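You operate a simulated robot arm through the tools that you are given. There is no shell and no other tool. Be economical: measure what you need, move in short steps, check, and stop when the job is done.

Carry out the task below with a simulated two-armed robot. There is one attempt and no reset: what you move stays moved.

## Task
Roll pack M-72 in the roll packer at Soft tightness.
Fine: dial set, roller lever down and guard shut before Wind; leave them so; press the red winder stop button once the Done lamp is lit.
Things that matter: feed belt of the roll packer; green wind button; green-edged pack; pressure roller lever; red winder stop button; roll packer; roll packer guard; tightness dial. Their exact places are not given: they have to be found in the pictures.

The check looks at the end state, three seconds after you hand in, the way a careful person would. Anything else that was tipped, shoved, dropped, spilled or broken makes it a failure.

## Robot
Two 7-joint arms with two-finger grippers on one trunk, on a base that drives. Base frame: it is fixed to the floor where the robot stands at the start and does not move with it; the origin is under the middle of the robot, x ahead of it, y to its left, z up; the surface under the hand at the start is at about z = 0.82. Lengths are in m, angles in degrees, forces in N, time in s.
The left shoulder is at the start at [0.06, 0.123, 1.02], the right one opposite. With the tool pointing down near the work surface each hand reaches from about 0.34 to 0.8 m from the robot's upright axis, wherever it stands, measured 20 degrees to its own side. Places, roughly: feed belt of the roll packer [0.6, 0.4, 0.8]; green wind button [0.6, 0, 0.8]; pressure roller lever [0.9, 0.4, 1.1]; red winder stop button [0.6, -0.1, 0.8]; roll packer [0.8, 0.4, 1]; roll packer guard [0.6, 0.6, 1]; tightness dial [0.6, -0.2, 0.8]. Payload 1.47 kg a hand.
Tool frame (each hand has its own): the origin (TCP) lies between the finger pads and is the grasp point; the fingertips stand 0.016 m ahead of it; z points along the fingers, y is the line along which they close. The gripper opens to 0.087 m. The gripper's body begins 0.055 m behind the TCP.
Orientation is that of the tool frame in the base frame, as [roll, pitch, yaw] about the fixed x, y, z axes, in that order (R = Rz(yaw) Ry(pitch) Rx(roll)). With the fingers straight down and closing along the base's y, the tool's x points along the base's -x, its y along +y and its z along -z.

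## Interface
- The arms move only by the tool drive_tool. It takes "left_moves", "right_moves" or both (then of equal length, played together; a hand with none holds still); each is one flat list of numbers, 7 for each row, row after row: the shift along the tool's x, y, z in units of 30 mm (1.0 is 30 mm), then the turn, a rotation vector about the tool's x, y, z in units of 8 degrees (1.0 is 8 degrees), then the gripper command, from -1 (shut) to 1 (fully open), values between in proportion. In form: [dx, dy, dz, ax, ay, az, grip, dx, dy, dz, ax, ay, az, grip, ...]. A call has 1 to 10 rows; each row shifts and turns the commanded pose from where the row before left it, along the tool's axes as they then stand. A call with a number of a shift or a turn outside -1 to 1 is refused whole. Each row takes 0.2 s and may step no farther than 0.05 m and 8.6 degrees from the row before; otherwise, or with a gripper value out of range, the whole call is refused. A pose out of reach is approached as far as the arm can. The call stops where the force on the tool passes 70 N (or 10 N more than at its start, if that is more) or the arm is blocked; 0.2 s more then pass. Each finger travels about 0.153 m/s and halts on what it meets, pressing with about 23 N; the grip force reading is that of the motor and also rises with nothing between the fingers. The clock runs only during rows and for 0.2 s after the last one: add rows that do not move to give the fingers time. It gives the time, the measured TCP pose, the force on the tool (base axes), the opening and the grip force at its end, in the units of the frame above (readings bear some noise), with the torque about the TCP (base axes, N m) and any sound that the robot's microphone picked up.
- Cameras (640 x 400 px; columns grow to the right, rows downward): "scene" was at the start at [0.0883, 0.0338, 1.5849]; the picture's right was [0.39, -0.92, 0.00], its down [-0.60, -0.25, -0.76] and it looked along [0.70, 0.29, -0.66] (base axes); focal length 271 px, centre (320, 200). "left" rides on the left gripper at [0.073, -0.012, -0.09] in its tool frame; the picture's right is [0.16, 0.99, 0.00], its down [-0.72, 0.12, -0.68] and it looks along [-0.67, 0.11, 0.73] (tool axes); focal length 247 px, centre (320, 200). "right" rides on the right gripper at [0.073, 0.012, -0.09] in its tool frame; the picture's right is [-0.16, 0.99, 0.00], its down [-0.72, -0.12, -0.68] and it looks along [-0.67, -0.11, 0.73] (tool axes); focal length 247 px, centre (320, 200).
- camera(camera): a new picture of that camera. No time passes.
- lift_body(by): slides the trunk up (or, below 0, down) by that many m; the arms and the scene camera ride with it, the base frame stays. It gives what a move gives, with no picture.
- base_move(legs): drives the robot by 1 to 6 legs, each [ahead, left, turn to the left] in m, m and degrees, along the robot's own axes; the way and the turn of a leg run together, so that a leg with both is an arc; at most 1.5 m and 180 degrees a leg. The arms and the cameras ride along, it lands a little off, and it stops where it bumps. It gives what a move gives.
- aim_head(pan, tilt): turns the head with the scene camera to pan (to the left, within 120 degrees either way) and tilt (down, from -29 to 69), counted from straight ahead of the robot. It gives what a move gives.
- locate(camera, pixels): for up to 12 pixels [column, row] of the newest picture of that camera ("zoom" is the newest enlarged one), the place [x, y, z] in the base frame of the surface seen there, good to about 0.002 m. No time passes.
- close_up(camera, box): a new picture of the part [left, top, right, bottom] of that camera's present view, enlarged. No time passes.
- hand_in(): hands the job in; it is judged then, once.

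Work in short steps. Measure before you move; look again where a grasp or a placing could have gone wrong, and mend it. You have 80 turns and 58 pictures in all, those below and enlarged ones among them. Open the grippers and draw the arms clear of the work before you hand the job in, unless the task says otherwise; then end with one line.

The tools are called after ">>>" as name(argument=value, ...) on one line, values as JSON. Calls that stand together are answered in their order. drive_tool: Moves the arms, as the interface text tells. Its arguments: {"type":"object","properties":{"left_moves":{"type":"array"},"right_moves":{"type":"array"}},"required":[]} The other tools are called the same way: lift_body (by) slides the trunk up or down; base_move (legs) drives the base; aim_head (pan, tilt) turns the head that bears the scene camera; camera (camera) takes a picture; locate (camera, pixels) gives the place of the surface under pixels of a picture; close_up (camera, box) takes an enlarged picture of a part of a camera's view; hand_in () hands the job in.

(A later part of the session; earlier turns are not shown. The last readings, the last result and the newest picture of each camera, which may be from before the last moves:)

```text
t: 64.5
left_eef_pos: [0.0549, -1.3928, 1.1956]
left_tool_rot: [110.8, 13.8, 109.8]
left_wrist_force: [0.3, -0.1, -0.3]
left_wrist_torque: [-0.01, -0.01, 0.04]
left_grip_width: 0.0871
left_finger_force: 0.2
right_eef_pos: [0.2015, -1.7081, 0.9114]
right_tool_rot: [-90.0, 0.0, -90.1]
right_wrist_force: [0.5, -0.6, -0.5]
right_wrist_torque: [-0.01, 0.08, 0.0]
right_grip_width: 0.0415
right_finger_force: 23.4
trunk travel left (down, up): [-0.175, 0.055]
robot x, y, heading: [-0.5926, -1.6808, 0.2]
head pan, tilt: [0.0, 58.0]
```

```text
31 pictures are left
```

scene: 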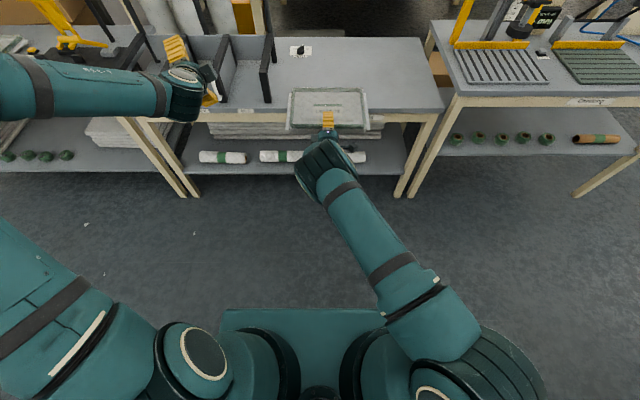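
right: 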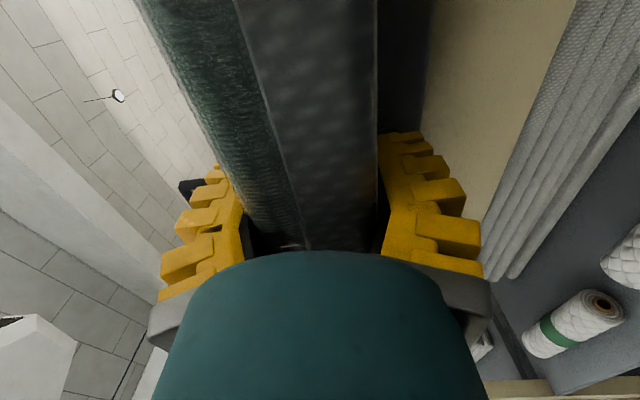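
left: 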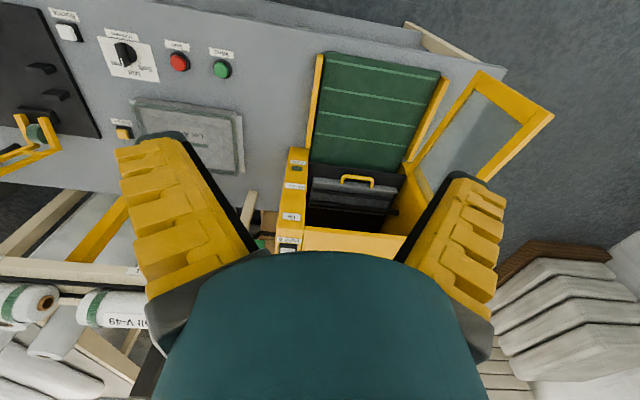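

The pack is firmly held. A pallet corner stands near (-0.7, 0.74), so I strafe in parts: 1.5 m left first, then ahead a bit.

>>> base_move(legs=[[0, 1.4, 0], [0, 0.35, 0]])

>>> aim_head(pan=12, tilt=48)

>>> camera(camera="scene")

```text
t: 80.3
left_eef_pos: [0.0588, 0.361, 1.1934]
left_tool_rot: [111.0, 13.7, 109.7]
left_wrist_force: [0.8, -0.4, -0.3]
left_wrist_torque: [0.02, 0.01, 0.0]
left_grip_width: 0.0868
left_finger_force: 0.1
right_eef_pos: [0.205, 0.0477, 0.912]
right_tool_rot: [-90.0, 0.0, -90.3]
right_wrist_force: [0.1, 0.4, -0.2]
right_wrist_torque: [0.02, 0.05, 0.01]
right_grip_width: 0.0413
right_finger_force: 22.5
trunk travel left (down, up): [-0.175, 0.055]
robot x, y, heading: [-0.5938, 0.0763, 0.1]
head pan, tilt: [0.0, 58.0]
```

```text
t: 81.0
left_eef_pos: [0.0591, 0.362, 1.1951]
left_tool_rot: [110.8, 13.8, 109.5]
left_wrist_force: [0.1, 0.8, -0.5]
left_wrist_torque: [-0.03, 0.07, 0.02]
left_grip_width: 0.0872
left_finger_force: 0.1
right_eef_pos: [0.2053, 0.0489, 0.912]
right_tool_rot: [-90.0, 0.0, -90.2]
right_wrist_force: [0.7, -0.3, -1.1]
right_wrist_torque: [0.0, 0.08, 0.03]
right_grip_width: 0.0409
right_finger_force: 23.0
trunk travel left (down, up): [-0.175, 0.055]
robot x, y, heading: [-0.5888, 0.0754, -0.0]
head pan, tilt: [12.0, 48.0]
```

```text
30 pictures are left
```

scene: 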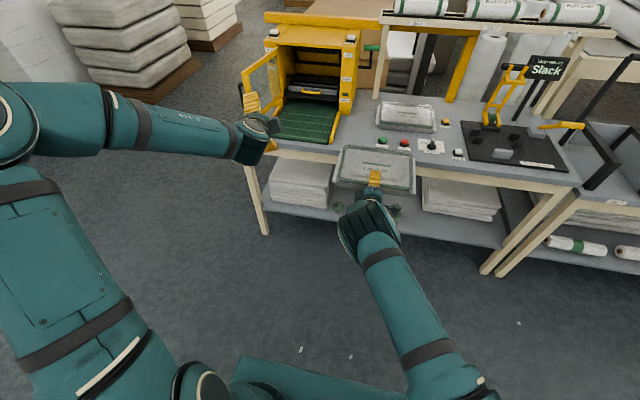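

Pack now near the wind-button area. I enlarge the packer and measure belt, rails, guard and openings.

>>> close_up(camera="scene", box=[230, 10, 400, 160])

>>> locate(camera="zoom", pixels=[[165, 312], [335, 340], [182, 318], [325, 342], [230, 250], [360, 265], [255, 300], [250, 325], [65, 180], [245, 345]])

```text
2.67 times, centred on (315, 85) of scene
```

zoom: 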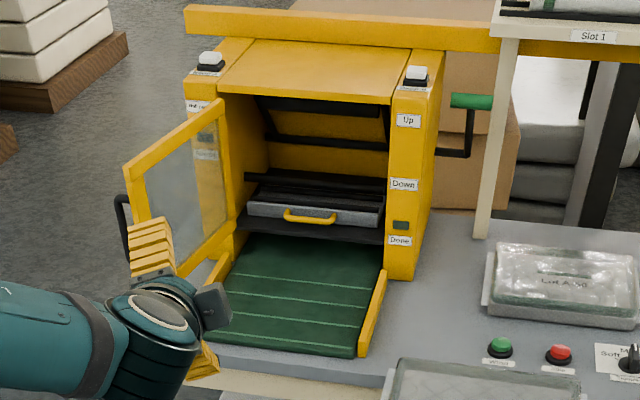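

```text
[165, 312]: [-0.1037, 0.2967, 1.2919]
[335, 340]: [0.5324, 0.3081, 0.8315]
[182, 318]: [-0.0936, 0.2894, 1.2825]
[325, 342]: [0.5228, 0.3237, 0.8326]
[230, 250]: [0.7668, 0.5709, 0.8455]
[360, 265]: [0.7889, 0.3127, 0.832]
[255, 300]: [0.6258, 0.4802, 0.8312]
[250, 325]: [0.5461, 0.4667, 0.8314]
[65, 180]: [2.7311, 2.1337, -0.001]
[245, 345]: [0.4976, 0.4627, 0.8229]
```

Belt surface is z≈0.8315 from x≈0.515 to 0.79; lever is at "Up". I drive forward 0.2, then left 0.355, and check alignment from above.

>>> base_move(legs=[[0.2, 0, 0], [0, 0.355, 0]])

>>> aim_head(pan=0, tilt=50)

>>> close_up(camera="scene", box=[200, 10, 440, 210])

```text
t: 85.8
left_eef_pos: [0.2646, 0.7096, 1.1951]
left_tool_rot: [110.8, 13.7, 109.4]
left_wrist_force: [0.6, 0.6, -0.3]
left_wrist_torque: [0.0, 0.04, 0.03]
left_grip_width: 0.087
left_finger_force: 0.0
right_eef_pos: [0.4083, 0.3953, 0.9106]
right_tool_rot: [-90.1, 0.1, -90.3]
right_wrist_force: [-0.2, 0.7, -1.3]
right_wrist_torque: [0.04, 0.09, 0.01]
right_grip_width: 0.0413
right_finger_force: 23.5
trunk travel left (down, up): [-0.175, 0.055]
robot x, y, heading: [-0.3895, 0.4222, -0.1]
head pan, tilt: [12.0, 48.0]
```

```text
t: 86.6
left_eef_pos: [0.264, 0.7092, 1.1947]
left_tool_rot: [110.7, 13.7, 109.5]
left_wrist_force: [-0.4, 0.0, -1.1]
left_wrist_torque: [0.0, 0.0, 0.0]
left_grip_width: 0.087
left_finger_force: 0.0
right_eef_pos: [0.4087, 0.3943, 0.9118]
right_tool_rot: [-90.0, -0.1, -90.4]
right_wrist_force: [0.2, 0.6, -0.6]
right_wrist_torque: [0.01, 0.07, 0.0]
right_grip_width: 0.0413
right_finger_force: 23.2
trunk travel left (down, up): [-0.175, 0.055]
robot x, y, heading: [-0.3855, 0.421, 0.0]
head pan, tilt: [0.0, 50.0]
```

```text
2.00 times, centred on (320, 110) of scene
```

zoom: 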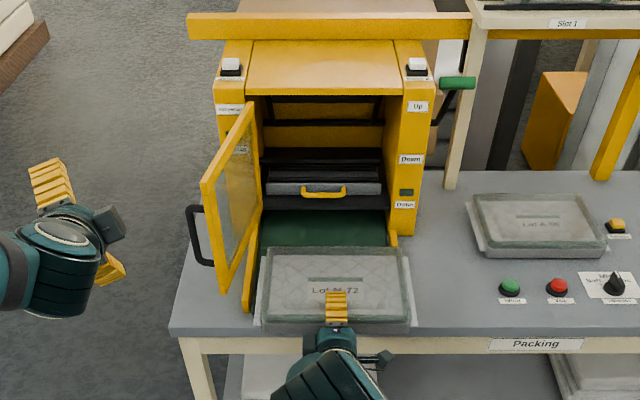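

I measure the rails' visible parts, pack corners and guard from this enlarged view.

>>> locate(camera="zoom", pixels=[[247, 300], [253, 255], [394, 240], [388, 237], [262, 240], [270, 255], [403, 255], [408, 310], [255, 315], [220, 285], [456, 83], [335, 225]])

```text
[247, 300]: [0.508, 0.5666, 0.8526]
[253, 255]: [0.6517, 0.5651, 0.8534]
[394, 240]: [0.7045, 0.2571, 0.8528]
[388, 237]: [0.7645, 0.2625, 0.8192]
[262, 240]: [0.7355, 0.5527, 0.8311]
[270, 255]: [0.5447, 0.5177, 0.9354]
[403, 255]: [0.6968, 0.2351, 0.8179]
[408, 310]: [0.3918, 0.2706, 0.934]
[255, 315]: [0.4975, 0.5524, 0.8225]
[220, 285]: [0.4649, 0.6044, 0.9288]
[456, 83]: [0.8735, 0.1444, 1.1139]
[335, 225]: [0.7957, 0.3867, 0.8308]
```

Rails: inner faces about y 0.265 and 0.555 (top z 0.853), centre 0.41. I shift the pack 15 mm left, and drive forward 0.115.

>>> drive_tool(right_moves=[-0.52, 0, 0, 0, 0, 0, -1])

>>> base_move(legs=[[0.115, 0, 0]])

>>> close_up(camera="scene", box=[200, 10, 440, 210])

>>> locate(camera="zoom", pixels=[[268, 240], [402, 240], [250, 262], [260, 320], [410, 320], [335, 230]])

```text
t: 87.0
left_eef_pos: [0.2642, 0.7096, 1.194]
left_tool_rot: [110.8, 13.9, 109.5]
left_wrist_force: [-0.4, 0.4, -0.5]
left_wrist_torque: [0.0, 0.05, 0.0]
left_grip_width: 0.087
left_finger_force: 0.0
right_eef_pos: [0.4084, 0.4095, 0.9106]
right_tool_rot: [-90.0, -0.1, -90.4]
right_wrist_force: [1.0, 0.9, -0.9]
right_wrist_torque: [0.02, 0.09, -0.01]
right_grip_width: 0.0409
right_finger_force: 22.8
trunk travel left (down, up): [-0.175, 0.055]
robot x, y, heading: [-0.3885, 0.4243, 0.1]
head pan, tilt: [0.0, 50.0]
```

```text
t: 88.2
left_eef_pos: [0.3849, 0.7054, 1.1931]
left_tool_rot: [110.9, 13.6, 109.4]
left_wrist_force: [0.5, -0.8, -0.1]
left_wrist_torque: [0.01, 0.03, 0.04]
left_grip_width: 0.0871
left_finger_force: 0.0
right_eef_pos: [0.5273, 0.4063, 0.9094]
right_tool_rot: [-90.1, 0.0, -90.6]
right_wrist_force: [-0.2, 0.7, -1.5]
right_wrist_torque: [0.02, 0.06, 0.02]
right_grip_width: 0.0411
right_finger_force: 22.4
trunk travel left (down, up): [-0.175, 0.055]
robot x, y, heading: [-0.2724, 0.4239, -0.5]
head pan, tilt: [0.0, 50.0]
```

```text
2.00 times, centred on (320, 110) of scene
```

zoom: 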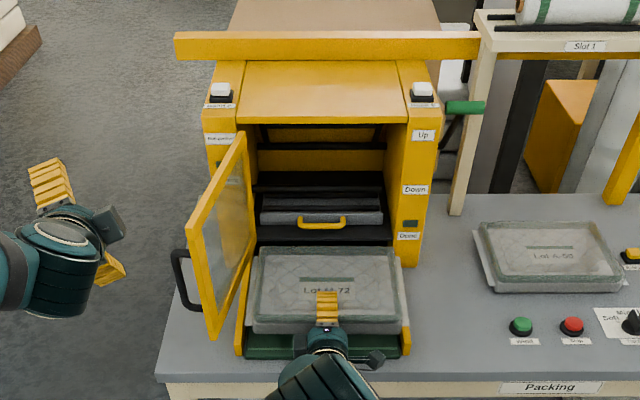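

```text
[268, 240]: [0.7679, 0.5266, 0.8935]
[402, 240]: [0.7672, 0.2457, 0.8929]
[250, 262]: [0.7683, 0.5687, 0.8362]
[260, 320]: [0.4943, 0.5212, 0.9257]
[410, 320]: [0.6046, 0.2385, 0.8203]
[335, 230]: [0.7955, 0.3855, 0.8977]
```

Pack is centred over the belt (y 0.406, want 0.41). I tilt its far edge down ~9.6° and lower until that edge rests on the belt.

>>> drive_tool(right_moves=[-0.12, 0, 0, -0.6, 0, 0, -1, 0, 0, 0, -0.6, 0, 0, -1, 0, 0.49, 0.08, 0, 0, 0, -1, 0, 0.49, 0.08, 0, 0, 0, -1, 0, 0, 0, 0, 0, 0, -1])

>>> close_up(camera="scene", box=[200, 60, 440, 210])

>>> camera(camera="right")

```text
t: 89.4
left_eef_pos: [0.3841, 0.7063, 1.1942]
left_tool_rot: [110.9, 13.7, 109.3]
left_wrist_force: [-0.6, 0.3, 0.6]
left_wrist_torque: [-0.02, 0.03, 0.01]
left_grip_width: 0.0869
left_finger_force: 0.0
right_eef_pos: [0.527, 0.4098, 0.881]
right_tool_rot: [-99.6, 0.0, -90.6]
right_wrist_force: [-0.1, 0.1, -1.2]
right_wrist_torque: [0.0, 0.08, 0.02]
right_grip_width: 0.0417
right_finger_force: 22.7
trunk travel left (down, up): [-0.175, 0.055]
robot x, y, heading: [-0.2709, 0.4234, -0.3]
head pan, tilt: [0.0, 50.0]
```

```text
2.67 times, centred on (320, 135) of scene
```

zoom: 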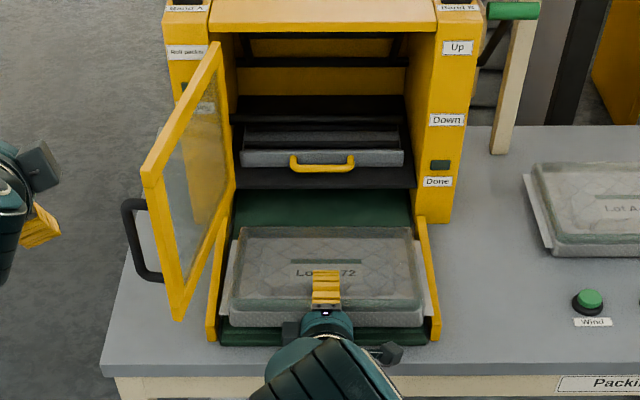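

```text
25 pictures are left
```

right: 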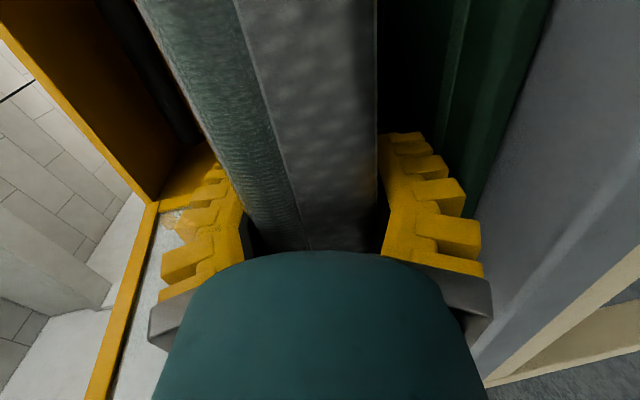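

Pack sits between the rails with its far edge at the belt. I lower 3 mm, open slightly and withdraw horizontally.

>>> drive_tool(right_moves=[0, 0.1, 0, 0, 0, 0, -1, 0, 0, 0, 0, 0, 0, 0.25, 0, 0, 0, 0, 0, 0, 0.25, 0, 0.12, -0.7, 0, 0, 0, 0.25, 0, 0.12, -0.7, 0, 0, 0, 0.25, 0, 0.12, -0.7, 0, 0, 0, 0.25, 0, 0.12, -0.7, 0, 0, 0, 0.25, 0, 0, 0, 0, 0, 0, 0.25])

>>> close_up(camera="scene", box=[200, 60, 440, 210])

>>> locate(camera="zoom", pixels=[[240, 235], [410, 235], [235, 320], [420, 318], [325, 330], [325, 225], [325, 300]])

```text
t: 91.2
left_eef_pos: [0.3835, 0.706, 1.1942]
left_tool_rot: [110.9, 13.7, 109.3]
left_wrist_force: [-0.4, -0.7, 0.2]
left_wrist_torque: [0.02, -0.04, 0.03]
left_grip_width: 0.0873
left_finger_force: 0.0
right_eef_pos: [0.4401, 0.4115, 0.8793]
right_tool_rot: [-99.5, 0.1, -90.6]
right_wrist_force: [1.3, -0.5, 0.3]
right_wrist_torque: [0.0, 0.01, 0.0]
right_grip_width: 0.0594
right_finger_force: 3.6
trunk travel left (down, up): [-0.175, 0.055]
robot x, y, heading: [-0.2728, 0.4234, -0.5]
head pan, tilt: [0.0, 50.0]
```

```text
2.67 times, centred on (320, 135) of scene
```

zoom: 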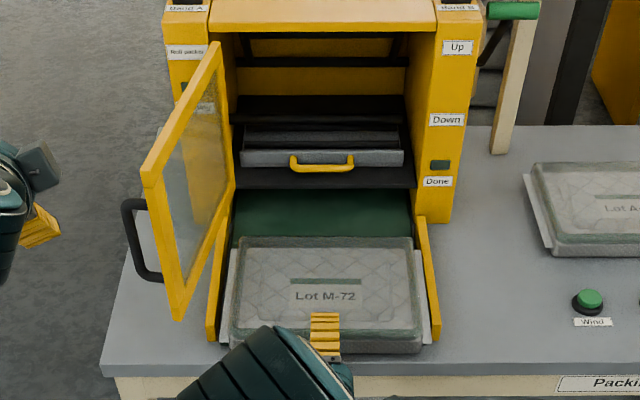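

```text
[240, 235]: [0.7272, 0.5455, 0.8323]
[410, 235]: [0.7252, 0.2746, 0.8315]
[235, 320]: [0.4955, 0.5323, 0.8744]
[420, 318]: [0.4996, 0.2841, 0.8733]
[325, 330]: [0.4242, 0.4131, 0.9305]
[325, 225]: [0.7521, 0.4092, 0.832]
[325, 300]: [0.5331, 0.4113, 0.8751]
```

Pack rests flat between the rails (top z 0.875, x≈0.49–0.69). I check the guard's lower edge height and the handle position.

>>> locate(camera="zoom", pixels=[[178, 316], [186, 310], [225, 195], [222, 205], [150, 175], [217, 48], [128, 205], [138, 270], [150, 282], [135, 205], [510, 12], [328, 158]])

```text
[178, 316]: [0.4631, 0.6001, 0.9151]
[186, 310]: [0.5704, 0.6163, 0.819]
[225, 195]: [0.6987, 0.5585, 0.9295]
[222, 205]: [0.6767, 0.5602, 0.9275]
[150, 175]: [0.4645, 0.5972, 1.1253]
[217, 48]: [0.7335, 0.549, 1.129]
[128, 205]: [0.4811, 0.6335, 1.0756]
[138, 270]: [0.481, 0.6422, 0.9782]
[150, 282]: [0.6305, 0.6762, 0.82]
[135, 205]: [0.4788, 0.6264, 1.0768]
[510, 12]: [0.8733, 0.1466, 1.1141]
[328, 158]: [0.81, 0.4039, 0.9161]
```

Guard bottom is z≈0.91, clear above the pack. I close the fingers, lower a bit, and push the pack ~55 mm deeper onto the belt.

>>> drive_tool(right_moves=[0, 0, 0, 0, 0, 0, -1, 0, 0.46, 0.08, 0, 0, 0, -1, 0, -0.08, 0.5, 0, 0, 0, -1, 0, -0.08, 0.5, 0, 0, 0, -1, 0, -0.08, 0.5, 0, 0, 0, -1, 0, -0.08, 0.5, 0, 0, 0, -1, 0, -0.08, 0.4, 0, 0, 0, -1, 0, -0.08, 0.4, 0, 0, 0, -1])

>>> drive_tool(right_moves=[0, 0, -1, 0, 0, 0, -1, 0, -0.5, -1, 0, 0, 0, -1, 0, -0.5, -1, 0, 0, 0, -1, 0, -1, -0.5, 0, 0, 0, -1, 0, -1, 0, 0, 0, 0, -1])

>>> close_up(camera="scene", box=[200, 60, 440, 210])

>>> locate(camera="zoom", pixels=[[240, 220], [410, 220], [235, 300], [420, 298], [225, 300], [430, 300]])

```text
t: 93.0
left_eef_pos: [0.3823, 0.7058, 1.1949]
left_tool_rot: [110.8, 13.7, 109.3]
left_wrist_force: [-0.5, 0.4, -0.4]
left_wrist_torque: [0.02, -0.03, -0.01]
left_grip_width: 0.0872
left_finger_force: 0.1
right_eef_pos: [0.5244, 0.4095, 0.8664]
right_tool_rot: [-99.6, 0.0, -90.7]
right_wrist_force: [0.3, 0.3, -0.6]
right_wrist_torque: [0.03, 0.01, 0.0]
right_grip_width: 0.0
right_finger_force: 23.2
trunk travel left (down, up): [-0.175, 0.055]
robot x, y, heading: [-0.2704, 0.4237, -0.4]
head pan, tilt: [0.0, 50.0]
```

```text
t: 94.2
left_eef_pos: [0.383, 0.7065, 1.1949]
left_tool_rot: [110.8, 13.8, 109.2]
left_wrist_force: [-0.1, -0.4, -0.2]
left_wrist_torque: [0.0, -0.01, 0.01]
left_grip_width: 0.0868
left_finger_force: 0.0
right_eef_pos: [0.438, 0.4121, 0.9673]
right_tool_rot: [-99.6, 0.1, -90.6]
right_wrist_force: [0.2, 0.1, 0.2]
right_wrist_torque: [0.0, 0.02, -0.02]
right_grip_width: 0.0
right_finger_force: 22.8
trunk travel left (down, up): [-0.175, 0.055]
robot x, y, heading: [-0.2711, 0.4205, -0.4]
head pan, tilt: [0.0, 50.0]
```

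```text
2.67 times, centred on (320, 135) of scene
```

zoom: 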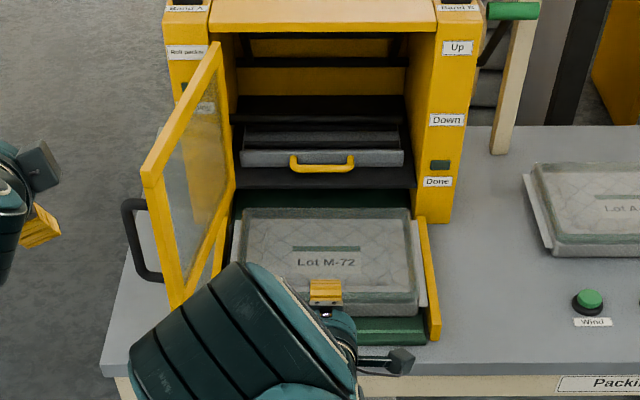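

```text
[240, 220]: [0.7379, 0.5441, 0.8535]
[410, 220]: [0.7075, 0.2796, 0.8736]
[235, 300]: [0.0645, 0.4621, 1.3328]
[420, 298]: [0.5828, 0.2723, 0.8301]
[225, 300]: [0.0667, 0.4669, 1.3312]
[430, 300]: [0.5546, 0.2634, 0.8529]
```

The pack lies squarely on the belt. Next the guard: I turn the left hand back to pointing down (peg to push the guard), while the right hand moves to the right and up.

>>> drive_tool(left_moves=[0, 0, 0, 0.534, 0.54, -0.554, -1, 0, 0, 0, 0.534, 0.54, -0.554, -1, 0, 0, 0, 0.534, 0.54, -0.554, -1, 0, 0, 0, 0.534, 0.54, -0.554, -1, 0, 0, 0, 0.534, 0.54, -0.554, -1, 0, 0, 0, 0.534, 0.54, -0.554, -1, 0, 0, 0, 0.534, 0.54, -0.554, -1, 0, 0, 0, 0.534, 0.54, -0.554, -1, 0, 0, 0, 0.534, 0.54, -0.554, -1, 0, 0, 0, 0.534, 0.54, -0.554, -1], right_moves=[0, -0.3, 0, 0, 0, 0, -1, 1, -0.3, 0, 0, 0, 0, -1, 1, -0.3, 0, 0, 0, 0, -1, 1, -0.3, 0, 0, 0, 0, -1, 1, -0.3, 0, 0, 0, 0, -1, 1, -0.3, 0, 0, 0, 0, -1, 1, -0.3, 0, 0, 0, 0, -1, 1, -0.3, 0, 0, 0, 0, -1, 0, 0, 0, 0, 0, 0, -1, 0, 0, 0, 0, 0, 0, -1])

>>> drive_tool(left_moves=[0, 0, 0, 0.534, 0.54, -0.554, -1, 0, 0, 0, 0.534, 0.54, -0.554, -1])

```text
t: 96.4
left_eef_pos: [0.3844, 0.7052, 1.1935]
left_tool_rot: [170.8, 7.9, 170.6]
left_wrist_force: [-0.3, 0.2, 0.3]
left_wrist_torque: [-0.01, -0.02, -0.01]
left_grip_width: 0.0
left_finger_force: 23.1
right_eef_pos: [0.445, 0.2023, 1.041]
right_tool_rot: [-99.5, 0.0, -90.6]
right_wrist_force: [0.4, 0.2, 0.3]
right_wrist_torque: [-0.01, 0.05, -0.02]
right_grip_width: 0.0
right_finger_force: 22.9
trunk travel left (down, up): [-0.175, 0.055]
robot x, y, heading: [-0.2754, 0.4248, -0.4]
head pan, tilt: [0.0, 50.0]
```

```text
t: 97.0
left_eef_pos: [0.3832, 0.7074, 1.194]
left_tool_rot: [179.9, 0.0, -180.0]
left_wrist_force: [0.5, 0.1, 0.3]
left_wrist_torque: [0.01, 0.01, -0.02]
left_grip_width: 0.0001
left_finger_force: 23.0
right_eef_pos: [0.4446, 0.2027, 1.0416]
right_tool_rot: [-99.6, 0.0, -90.5]
right_wrist_force: [0.1, 1.1, -0.6]
right_wrist_torque: [0.02, 0.03, 0.02]
right_grip_width: 0.0001
right_finger_force: 23.0
trunk travel left (down, up): [-0.175, 0.055]
robot x, y, heading: [-0.272, 0.4238, -0.4]
head pan, tilt: [0.0, 50.0]
```

Left hand now points down. I retract the right hand 0.12 m, then drive ahead 0.26 so the left reaches the guard's outside.

>>> drive_tool(right_moves=[0, 0.1, -1, 0, 0, 0, -1, 0, 0.1, -1, 0, 0, 0, -1, 0, 0.1, -1, 0, 0, 0, -1, 0, 0.1, -1, 0, 0, 0, -1, 0, 0, -0.5, 0, 0, 0, -1])

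>>> base_move(legs=[[0.26, 0, 0.4]])

>>> camera(camera="scene")

```text
t: 98.2
left_eef_pos: [0.3829, 0.707, 1.1944]
left_tool_rot: [179.8, 0.0, 180.0]
left_wrist_force: [-0.1, -0.3, -0.1]
left_wrist_torque: [0.0, -0.03, 0.02]
left_grip_width: 0.0001
left_finger_force: 22.7
right_eef_pos: [0.3127, 0.2018, 1.0502]
right_tool_rot: [-99.6, 0.0, -90.5]
right_wrist_force: [0.0, 0.3, 0.0]
right_wrist_torque: [0.0, -0.01, -0.01]
right_grip_width: 0.0001
right_finger_force: 23.3
trunk travel left (down, up): [-0.175, 0.055]
robot x, y, heading: [-0.2714, 0.4231, -0.3]
head pan, tilt: [0.0, 50.0]
```

```text
t: 100.1
left_eef_pos: [0.636, 0.7147, 1.1941]
left_tool_rot: [179.9, -0.1, -179.4]
left_wrist_force: [-0.4, 0.1, -1.1]
left_wrist_torque: [0.02, 0.01, -0.06]
left_grip_width: 0.0001
left_finger_force: 22.8
right_eef_pos: [0.5708, 0.2094, 1.049]
right_tool_rot: [-99.6, 0.0, -89.9]
right_wrist_force: [0.3, -0.1, -0.3]
right_wrist_torque: [0.0, -0.01, 0.01]
right_grip_width: 0.0
right_finger_force: 22.9
trunk travel left (down, up): [-0.175, 0.055]
robot x, y, heading: [-0.0152, 0.426, 0.6]
head pan, tilt: [0.0, 50.0]
```

```text
22 pictures are left
```

scene: 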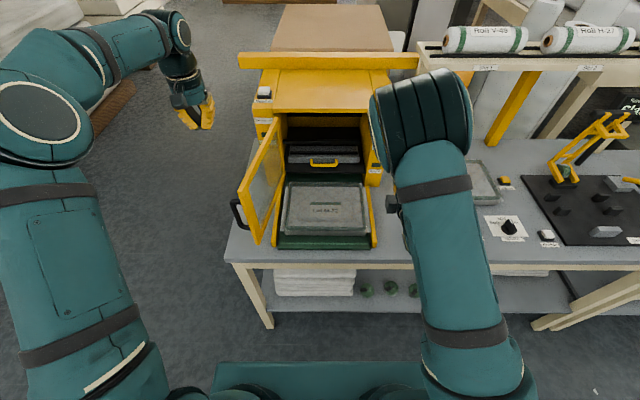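

Left hand is at (0.636, 0.715, 1.194) outside the guard. I move to x 0.555, lower to z 1.044, and start approaching the guard in -y.

>>> drive_tool(left_moves=[0.54, 0, 1, 0, 0, 0, -1, 0.54, 0, 1, 0, 0, 0, -1, 0.54, 0, 1, 0, 0, 0, -1, 0.54, 0, 1, 0, 0, 0, -1, 0.54, 0, 1, 0, 0, 0, -1, 0, -0.8, 0, 0, 0, 0, -1, 0, -0.8, 0, 0, 0, 0, -1, 0, -0.8, 0, 0, 0, 0, -1, 0, -0.8, 0, 0, 0, 0, -1])

>>> close_up(camera="scene", box=[180, 60, 420, 260])

```text
t: 102.1
left_eef_pos: [0.5571, 0.6188, 1.0443]
left_tool_rot: [179.8, 0.0, -179.3]
left_wrist_force: [0.2, 0.6, 0.0]
left_wrist_torque: [-0.02, 0.03, 0.02]
left_grip_width: 0.0002
left_finger_force: 22.5
right_eef_pos: [0.5698, 0.2086, 1.0503]
right_tool_rot: [-99.6, 0.0, -89.9]
right_wrist_force: [-1.5, 0.7, 1.0]
right_wrist_torque: [0.0, 0.01, 0.01]
right_grip_width: 0.0001
right_finger_force: 23.0
trunk travel left (down, up): [-0.175, 0.055]
robot x, y, heading: [-0.0189, 0.4217, 0.3]
head pan, tilt: [0.0, 50.0]
```

```text
2.00 times, centred on (300, 160) of scene
```

zoom: 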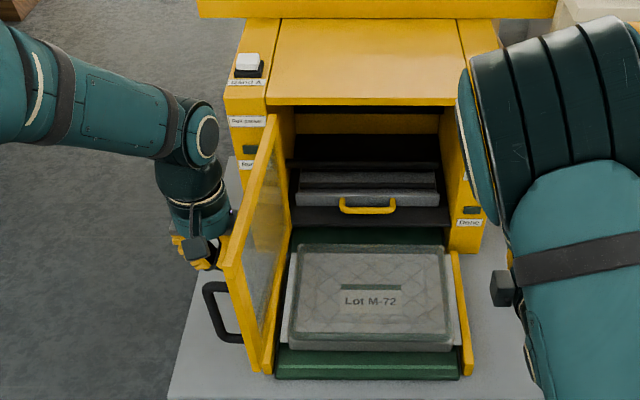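

Peg is adjacent to the guard's outer face. I sweep it along the first half of the guard's arc.

>>> drive_tool(left_moves=[0.1, -0.73, 0, 0, 0, 0, -1, 0.1, -0.73, 0, 0, 0, 0, -1, 0, -0.8, 0, 0, 0, 0, -1, -0.03, -0.8, 0, 0, 0, 0, -1, -0.03, -0.73, 0, 0, 0, 0, -1, -0.27, -0.73, 0, 0, 0, 0, -1, -0.3, -0.73, 0, 0, 0, 0, -1, -0.33, -0.73, 0, 0, 0, 0, -1])

>>> close_up(camera="scene", box=[180, 60, 420, 260])

```text
t: 103.9
left_eef_pos: [0.5775, 0.4381, 1.0429]
left_tool_rot: [179.8, -0.2, -179.3]
left_wrist_force: [-0.9, 0.6, -0.1]
left_wrist_torque: [0.03, 0.02, 0.02]
left_grip_width: 0.0
left_finger_force: 22.3
right_eef_pos: [0.5694, 0.2085, 1.0492]
right_tool_rot: [-99.6, 0.1, -89.9]
right_wrist_force: [0.0, -1.0, 0.1]
right_wrist_torque: [0.01, 0.01, 0.03]
right_grip_width: 0.0001
right_finger_force: 22.9
trunk travel left (down, up): [-0.175, 0.055]
robot x, y, heading: [-0.0139, 0.4222, 0.3]
head pan, tilt: [0.0, 50.0]
```

```text
2.00 times, centred on (300, 160) of scene
```

zoom: 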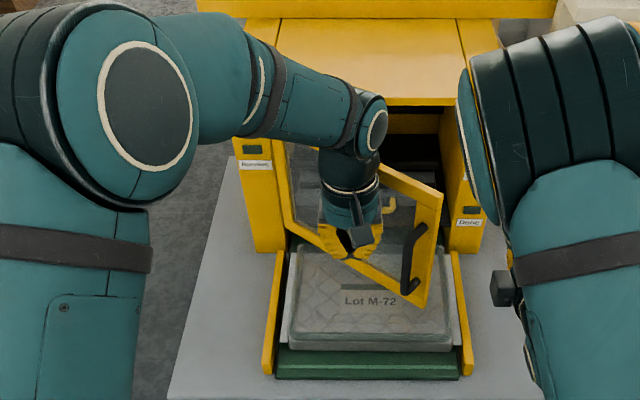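

The guard is swinging (about 45°). I continue pushing it to closed.

>>> drive_tool(left_moves=[-0.53, -0.57, 0, 0, 0, 0, -1, -0.53, -0.57, 0, 0, 0, 0, -1, -0.53, -0.57, 0, 0, 0, 0, -1, -0.5, -0.3, 0, 0, 0, 0, -1, -0.5, -0.3, 0, 0, 0, 0, -1, -0.5, -0.3, 0, 0, 0, 0, -1, -0.57, -0.17, 0, 0, 0, 0, -1, -0.57, -0.17, 0, 0, 0, 0, -1, -0.57, -0.17, 0, 0, 0, 0, -1, -0.4, 0, 0, 0, 0, 0, -1])

>>> close_up(camera="scene", box=[180, 60, 420, 260])

```text
t: 106.1
left_eef_pos: [0.6948, 0.3532, 1.0387]
left_tool_rot: [179.7, -0.6, -179.8]
left_wrist_force: [-49.1, -4.5, -27.9]
left_wrist_torque: [0.84, -2.97, -1.04]
left_grip_width: 0.0
left_finger_force: 22.4
left hand out of reach, approached as far as the arm can: row 8, 9, 10
right_eef_pos: [0.5663, 0.2077, 1.0516]
right_tool_rot: [-99.6, 0.0, -90.0]
right_wrist_force: [0.2, -0.4, 0.8]
right_wrist_torque: [0.0, 0.01, -0.01]
right_grip_width: 0.0
right_finger_force: 23.1
trunk travel left (down, up): [-0.175, 0.055]
robot x, y, heading: [-0.0163, 0.4246, -0.0]
head pan, tilt: [0.0, 50.0]
```

```text
2.00 times, centred on (300, 160) of scene
```

zoom: 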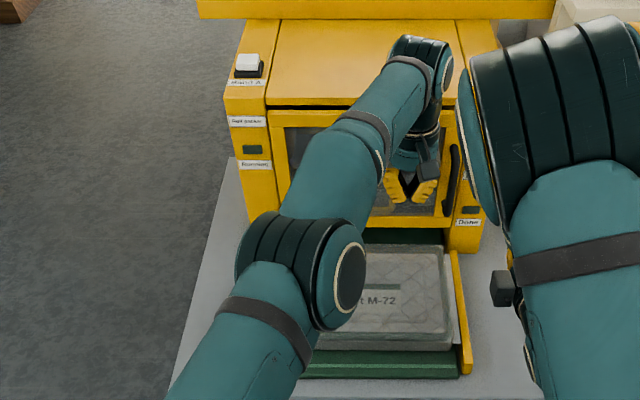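

The guard looks shut and pushes back with ~49 N. I withdraw the left hand back, up and to the left, then check.

>>> drive_tool(left_moves=[1, 0, 0, 0, 0, 0, -1, 1, 0, 0, 0, 0, 0, -1, 1, 0, 0, 0, 0, 0, -1, 1, 0.3, -0.5, 0, 0, 0, -1, 0.5, 1, -0.8, 0, 0, 0, -1, 0.5, 1, -0.8, 0, 0, 0, -1, 0.5, 1, -0.8, 0, 0, 0, -1, 0.5, 1, -0.8, 0, 0, 0, -1, 0, 1, -1, 0, 0, 0, -1, 0, 1, -1, 0, 0, 0, -1])

>>> base_move(legs=[[-0.05, -0.2, 0]])

>>> aim_head(pan=8, tilt=38)

>>> camera(camera="scene")

```text
t: 108.3
left_eef_pos: [0.5143, 0.5421, 1.2142]
left_tool_rot: [180.0, -0.1, -179.3]
left_wrist_force: [-0.1, 0.0, 0.0]
left_wrist_torque: [0.01, 0.03, 0.0]
left_grip_width: 0.0001
left_finger_force: 22.3
right_eef_pos: [0.5699, 0.2099, 1.0515]
right_tool_rot: [-99.5, -0.2, -89.9]
right_wrist_force: [-0.5, 0.8, 0.4]
right_wrist_torque: [-0.03, 0.01, 0.01]
right_grip_width: 0.0
right_finger_force: 23.3
trunk travel left (down, up): [-0.175, 0.055]
robot x, y, heading: [-0.0128, 0.4208, 0.3]
head pan, tilt: [0.0, 50.0]
```

```text
t: 110.6
left_eef_pos: [0.4665, 0.35, 1.213]
left_tool_rot: [180.0, 0.0, -179.1]
left_wrist_force: [0.1, 0.0, 0.2]
left_wrist_torque: [-0.01, -0.03, 0.03]
left_grip_width: 0.0001
left_finger_force: 22.9
right_eef_pos: [0.5242, 0.0197, 1.05]
right_tool_rot: [-99.6, 0.0, -89.6]
right_wrist_force: [-0.2, -0.4, -0.6]
right_wrist_torque: [-0.01, 0.02, 0.01]
right_grip_width: 0.0002
right_finger_force: 23.4
trunk travel left (down, up): [-0.175, 0.055]
robot x, y, heading: [-0.0626, 0.2287, 0.4]
head pan, tilt: [0.0, 50.0]
```

```text
t: 111.3
left_eef_pos: [0.467, 0.3507, 1.2148]
left_tool_rot: [179.9, -0.1, -178.9]
left_wrist_force: [-0.5, -0.4, 0.6]
left_wrist_torque: [-0.02, 0.0, -0.03]
left_grip_width: 0.0
left_finger_force: 23.2
right_eef_pos: [0.5228, 0.0187, 1.0494]
right_tool_rot: [-99.6, 0.0, -89.6]
right_wrist_force: [-0.1, -0.2, 0.8]
right_wrist_torque: [0.03, 0.03, -0.01]
right_grip_width: 0.0
right_finger_force: 23.3
trunk travel left (down, up): [-0.175, 0.055]
robot x, y, heading: [-0.0621, 0.2316, 0.4]
head pan, tilt: [8.0, 38.0]
```

```text
18 pictures are left
```

scene: 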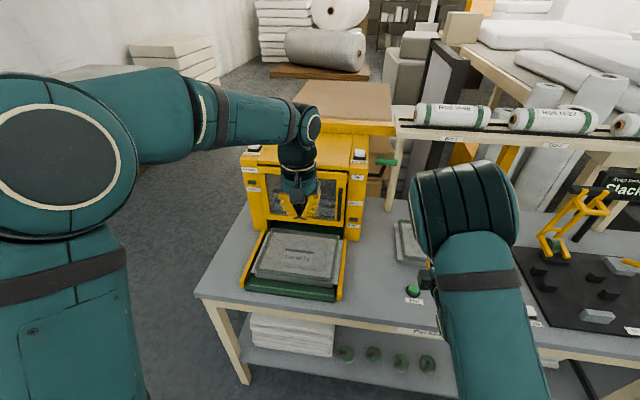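

Guard is shut. Now I zoom on the lever near (385,162) to see its geometry.

>>> close_up(camera="scene", box=[340, 130, 420, 240])

>>> locate(camera="zoom", pixels=[[320, 112], [352, 112], [385, 118], [345, 140], [335, 165], [325, 178], [310, 175], [260, 165], [255, 240], [400, 200], [420, 60], [290, 200]])

```text
3.64 times, centred on (380, 185) of scene
```

zoom: 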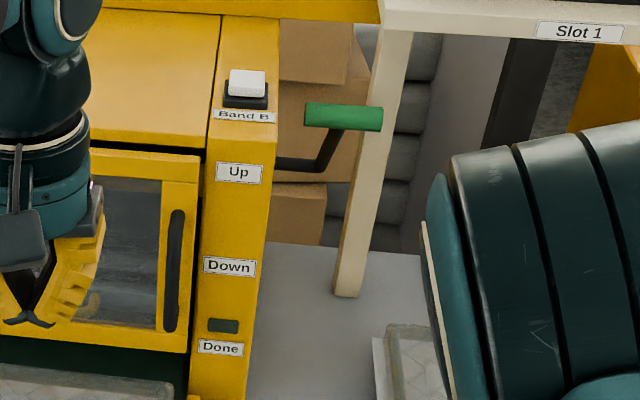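

```text
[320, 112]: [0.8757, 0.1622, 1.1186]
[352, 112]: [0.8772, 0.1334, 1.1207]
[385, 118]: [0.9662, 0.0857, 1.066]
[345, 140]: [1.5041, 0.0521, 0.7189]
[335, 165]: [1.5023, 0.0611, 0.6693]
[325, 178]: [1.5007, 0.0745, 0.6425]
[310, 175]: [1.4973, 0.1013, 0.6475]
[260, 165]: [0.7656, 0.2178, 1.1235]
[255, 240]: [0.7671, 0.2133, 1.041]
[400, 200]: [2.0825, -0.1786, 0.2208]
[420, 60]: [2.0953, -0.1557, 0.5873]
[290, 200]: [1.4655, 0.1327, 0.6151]
```

Handle bar runs along y (0.105–0.178) at x≈0.88, z≈1.115, its arm at y≈0.14. I'll grip its outer end at y≈0.118: first drive 0.05 ahead, level and align the right hand with the gripper half open.

>>> base_move(legs=[[0.05, 0, 0]])

>>> drive_tool(right_moves=[-0.8, 0, 0, 0.6, 0, 0, 0.2, -0.8, 0, 0, 0.6, 0, 0, 0.2, -0.8, -0.8, 0, 0, 0, 0, 0.2, -0.7, -0.8, 0, 0, 0, 0, 0.2, 0, -0.5, 0, 0, 0, 0, 0.2])

```text
t: 112.2
left_eef_pos: [0.5196, 0.3524, 1.2144]
left_tool_rot: [179.9, -0.2, -179.0]
left_wrist_force: [1.5, 0.0, -1.3]
left_wrist_torque: [0.02, 0.05, -0.02]
left_grip_width: 0.0
left_finger_force: 23.3
right_eef_pos: [0.5761, 0.0222, 1.0495]
right_tool_rot: [-99.7, 0.0, -89.5]
right_wrist_force: [0.6, 0.0, -0.9]
right_wrist_torque: [-0.01, -0.02, 0.01]
right_grip_width: 0.0
right_finger_force: 23.2
trunk travel left (down, up): [-0.175, 0.055]
robot x, y, heading: [-0.0113, 0.2294, 1.0]
head pan, tilt: [8.0, 38.0]
```

```text
t: 113.4
left_eef_pos: [0.5171, 0.3521, 1.2156]
left_tool_rot: [179.9, 0.0, -179.1]
left_wrist_force: [0.3, 0.4, -0.6]
left_wrist_torque: [-0.03, 0.0, 0.01]
left_grip_width: 0.0001
left_finger_force: 22.8
right_eef_pos: [0.5713, 0.1149, 1.1126]
right_tool_rot: [-90.0, -0.1, -89.6]
right_wrist_force: [-0.2, 0.2, 0.2]
right_wrist_torque: [-0.03, -0.03, -0.02]
right_grip_width: 0.0572
right_finger_force: 3.4
trunk travel left (down, up): [-0.175, 0.055]
robot x, y, heading: [-0.0114, 0.2324, 0.7]
head pan, tilt: [8.0, 38.0]
```

Aligned at (0.571, 0.115, 1.113). I advance 0.25 m, then check with the right camera.

>>> drive_tool(right_moves=[0, 0, 1, 0, 0, 0, 0.2, 0, 0, 1, 0, 0, 0, 0.2, 0, 0, 1, 0, 0, 0, 0.2, 0, 0, 1, 0, 0, 0, 0.2, 0, 0, 1, 0, 0, 0, 0.2, 0, 0, 1, 0, 0, 0, 0.2, 0, 0, 1, 0, 0, 0, 0.2, 0, 0, 1, 0, 0, 0, 0.2])

>>> camera(camera="right")

>>> close_up(camera="scene", box=[330, 100, 460, 220])

```text
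t: 115.2
left_eef_pos: [0.5173, 0.3527, 1.2143]
left_tool_rot: [179.9, -0.2, -179.0]
left_wrist_force: [0.0, -0.6, -0.4]
left_wrist_torque: [0.0, 0.0, -0.03]
left_grip_width: 0.0
left_finger_force: 23.1
right_eef_pos: [0.8155, 0.1169, 1.1095]
right_tool_rot: [-90.1, -0.1, -89.5]
right_wrist_force: [0.3, 0.2, -0.5]
right_wrist_torque: [0.0, -0.01, -0.03]
right_grip_width: 0.0574
right_finger_force: 3.8
trunk travel left (down, up): [-0.175, 0.055]
robot x, y, heading: [-0.0118, 0.2337, 0.9]
head pan, tilt: [8.0, 38.0]
```

```text
16 pictures are left
```

right: 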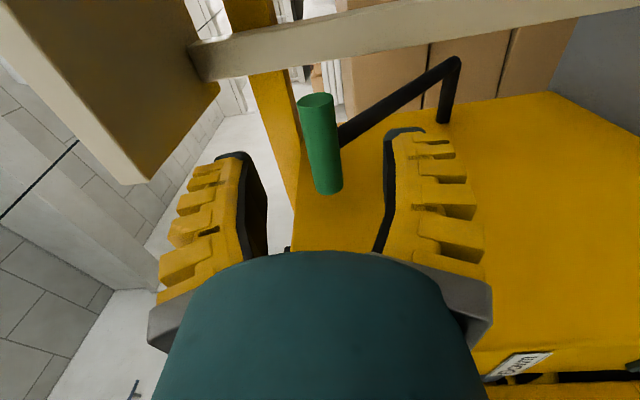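

```text
3.33 times, centred on (395, 160) of scene
```

zoom: 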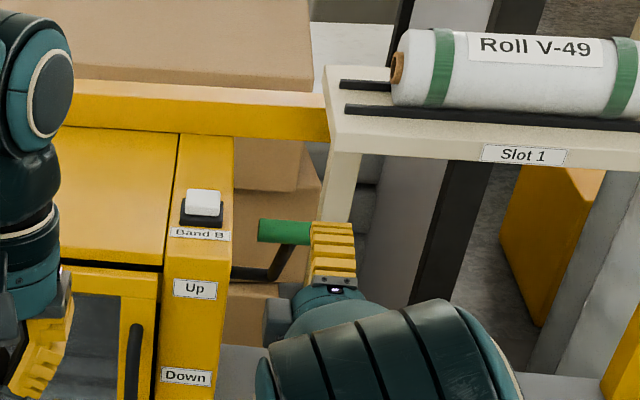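

The lever arm runs from the bar to an elbow at (455,62), lower and farther. I locate these in the right picture.

>>> locate(camera="right", pixels=[[315, 103], [330, 185], [322, 140], [345, 132], [400, 95], [452, 65], [444, 112]])

```text
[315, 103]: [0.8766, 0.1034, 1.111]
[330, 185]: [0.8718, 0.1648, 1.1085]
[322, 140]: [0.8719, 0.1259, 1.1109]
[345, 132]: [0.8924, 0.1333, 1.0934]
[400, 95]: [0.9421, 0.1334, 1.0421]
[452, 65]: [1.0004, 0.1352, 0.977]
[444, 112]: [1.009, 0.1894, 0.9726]
```

Pivot is at about (1.005, z 0.973), radius 0.183 m, handle 48° above it. I advance to straddle the bar at y≈0.113 with the gripper partly closed.

>>> drive_tool(right_moves=[0.13, 0, 0.55, 0, 0, 0, 0.2, 0, 0, 0.55, 0, 0, 0, 0.2, 0, 0, 0.55, 0, 0, 0, 0.2, 0, 0, 0.55, 0, 0, 0, 0.2, 0, 0, 0, 0, 0, 0, -0.15, 0, 0, 0, 0, 0, 0, -0.15])

>>> camera(camera="right")

```text
t: 116.6
left_eef_pos: [0.5184, 0.3528, 1.214]
left_tool_rot: [179.9, 0.0, -179.0]
left_wrist_force: [0.2, 0.4, -0.2]
left_wrist_torque: [0.0, -0.05, -0.01]
left_grip_width: 0.0002
left_finger_force: 23.2
right_eef_pos: [0.8791, 0.1135, 1.1119]
right_tool_rot: [-89.9, 0.0, -89.6]
right_wrist_force: [0.1, 0.0, -0.6]
right_wrist_torque: [0.04, -0.04, -0.02]
right_grip_width: 0.0427
right_finger_force: 4.4
trunk travel left (down, up): [-0.175, 0.055]
robot x, y, heading: [-0.0136, 0.2337, 0.5]
head pan, tilt: [8.0, 38.0]
```

```text
14 pictures are left
```

right: 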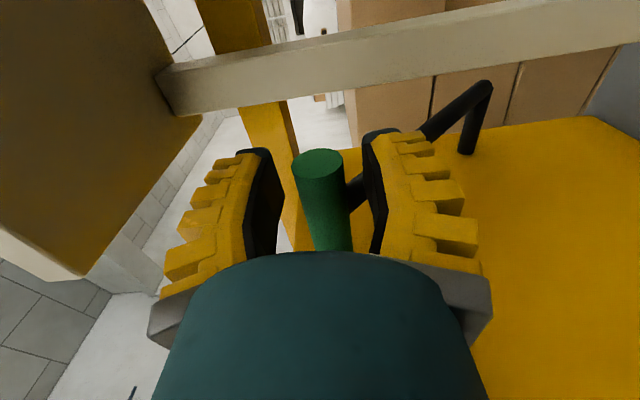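

The bar lies between the fingers. I push it down along its arc (to about -8° past horizontal), watching for a stop.

>>> drive_tool(right_moves=[0, 0.88, -0.58, 0, 0, 0, -0.15, 0, 0.69, -0.5, 0, 0, 0, -0.15, 0, 0.75, -0.4, 0, 0, 0, -0.15, 0, 0.8, -0.3, 0, 0, 0, -0.15, 0, 0.83, -0.17, 0, 0, 0, -0.15, 0, 0.85, -0.07, 0, 0, 0, -0.15, 0, 0.85, 0.07, 0, 0, 0, -0.15])

>>> camera(camera="right")

```text
t: 118.2
left_eef_pos: [0.5099, 0.3532, 1.2177]
left_tool_rot: [179.9, 0.3, -179.0]
left_wrist_force: [-0.5, 0.5, 0.0]
left_wrist_torque: [0.0, 0.01, -0.04]
left_grip_width: 0.0
left_finger_force: 23.0
right_eef_pos: [0.8171, 0.1135, 0.9532]
right_tool_rot: [-88.8, 0.0, -89.4]
right_wrist_force: [-24.2, -0.2, 39.7]
right_wrist_torque: [-0.37, -1.4, -0.16]
right_grip_width: 0.0837
right_finger_force: 22.5
trunk travel left (down, up): [-0.175, 0.055]
robot x, y, heading: [-0.0119, 0.2319, 0.6]
head pan, tilt: [8.0, 38.0]
```

```text
13 pictures are left
```

right: 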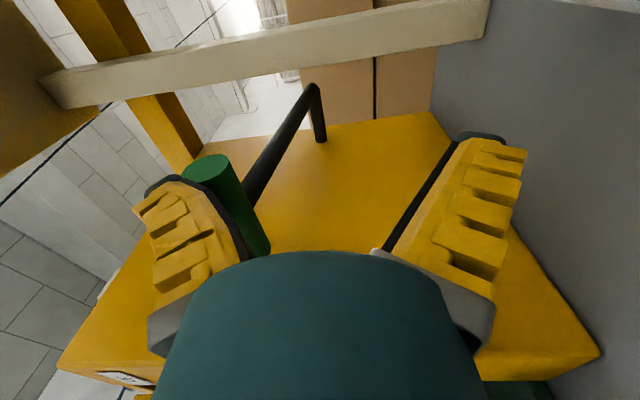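

The upper finger is pressed open by the bar (40 N). I locate the bar and pivot to see how far the lever came.

>>> locate(camera="right", pixels=[[205, 168], [225, 195], [255, 240], [265, 175], [312, 92], [320, 130]])

>>> close_up(camera="scene", box=[330, 100, 460, 240])

```text
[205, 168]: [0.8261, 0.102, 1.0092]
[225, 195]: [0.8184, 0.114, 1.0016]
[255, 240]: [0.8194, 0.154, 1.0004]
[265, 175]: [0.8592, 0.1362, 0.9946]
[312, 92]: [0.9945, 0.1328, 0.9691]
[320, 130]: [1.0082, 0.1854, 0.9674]
```

```text
2.86 times, centred on (395, 170) of scene
```

zoom: 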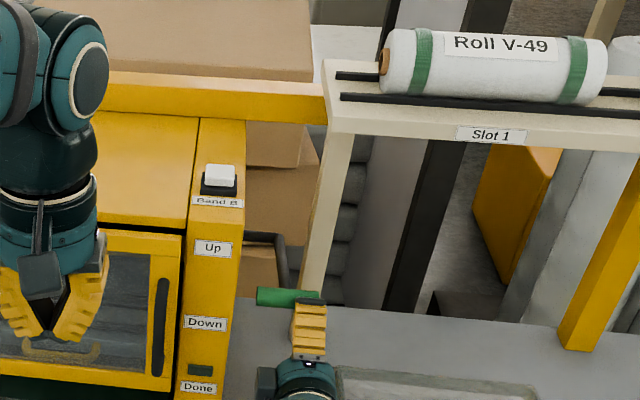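

The bar is now at z≈1.005, level with the "Down" label (z≈1.01; "Up" label ≈1.115 matched the start), and it resists with 40 N: at its stop. I relieve the contact and withdraw straight back, then verify it stays.

>>> drive_tool(right_moves=[0, -0.45, 0, 0, 0, 0, 1, 0, -0.5, 0, 0, 0, 0, 1, 0, 0, -0.7, 0, 0, 0, 1, 0, 0, -1, 0, 0, 0, 1, 0, 0, -1, 0, 0, 0, 1, 0, 0, -1, 0, 0, 0, 1, 0.5, -0.5, -1, 0, 0, 0, -1, 0.5, -0.5, -1, 0, 0, 0, -1, 0.5, -0.5, -1, 0, 0, 0, -1, 0.5, -0.5, -1, 0, 0, 0, -1])

>>> close_up(camera="scene", box=[330, 100, 460, 240])

>>> locate(camera="zoom", pixels=[[275, 297], [300, 298], [205, 323], [212, 247]])

```text
t: 120.4
left_eef_pos: [0.5172, 0.3513, 1.2156]
left_tool_rot: [180.0, 0.0, -179.0]
left_wrist_force: [-0.1, -0.6, -0.2]
left_wrist_torque: [0.03, -0.02, 0.0]
left_grip_width: 0.0001
left_finger_force: 23.1
right_eef_pos: [0.5905, 0.0497, 1.0303]
right_tool_rot: [-90.0, 0.1, -89.5]
right_wrist_force: [-0.6, -1.1, -0.7]
right_wrist_torque: [-0.01, -0.03, -0.02]
right_grip_width: 0.0
right_finger_force: 23.1
trunk travel left (down, up): [-0.175, 0.055]
robot x, y, heading: [-0.0127, 0.2311, 0.9]
head pan, tilt: [8.0, 38.0]
```

```text
2.86 times, centred on (395, 170) of scene
```

zoom: 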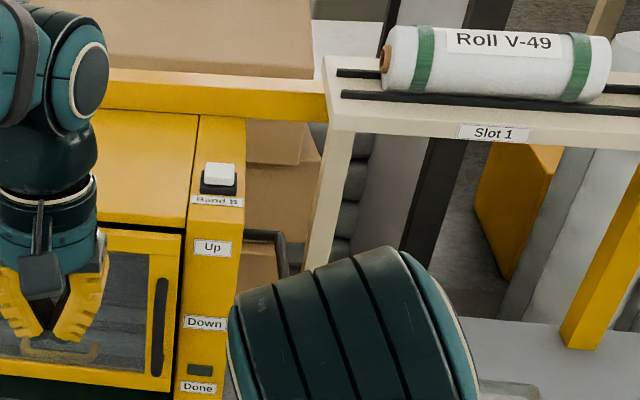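

```text
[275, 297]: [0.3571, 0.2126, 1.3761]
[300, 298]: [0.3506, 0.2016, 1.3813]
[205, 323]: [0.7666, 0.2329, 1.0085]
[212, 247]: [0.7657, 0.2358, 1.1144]
```

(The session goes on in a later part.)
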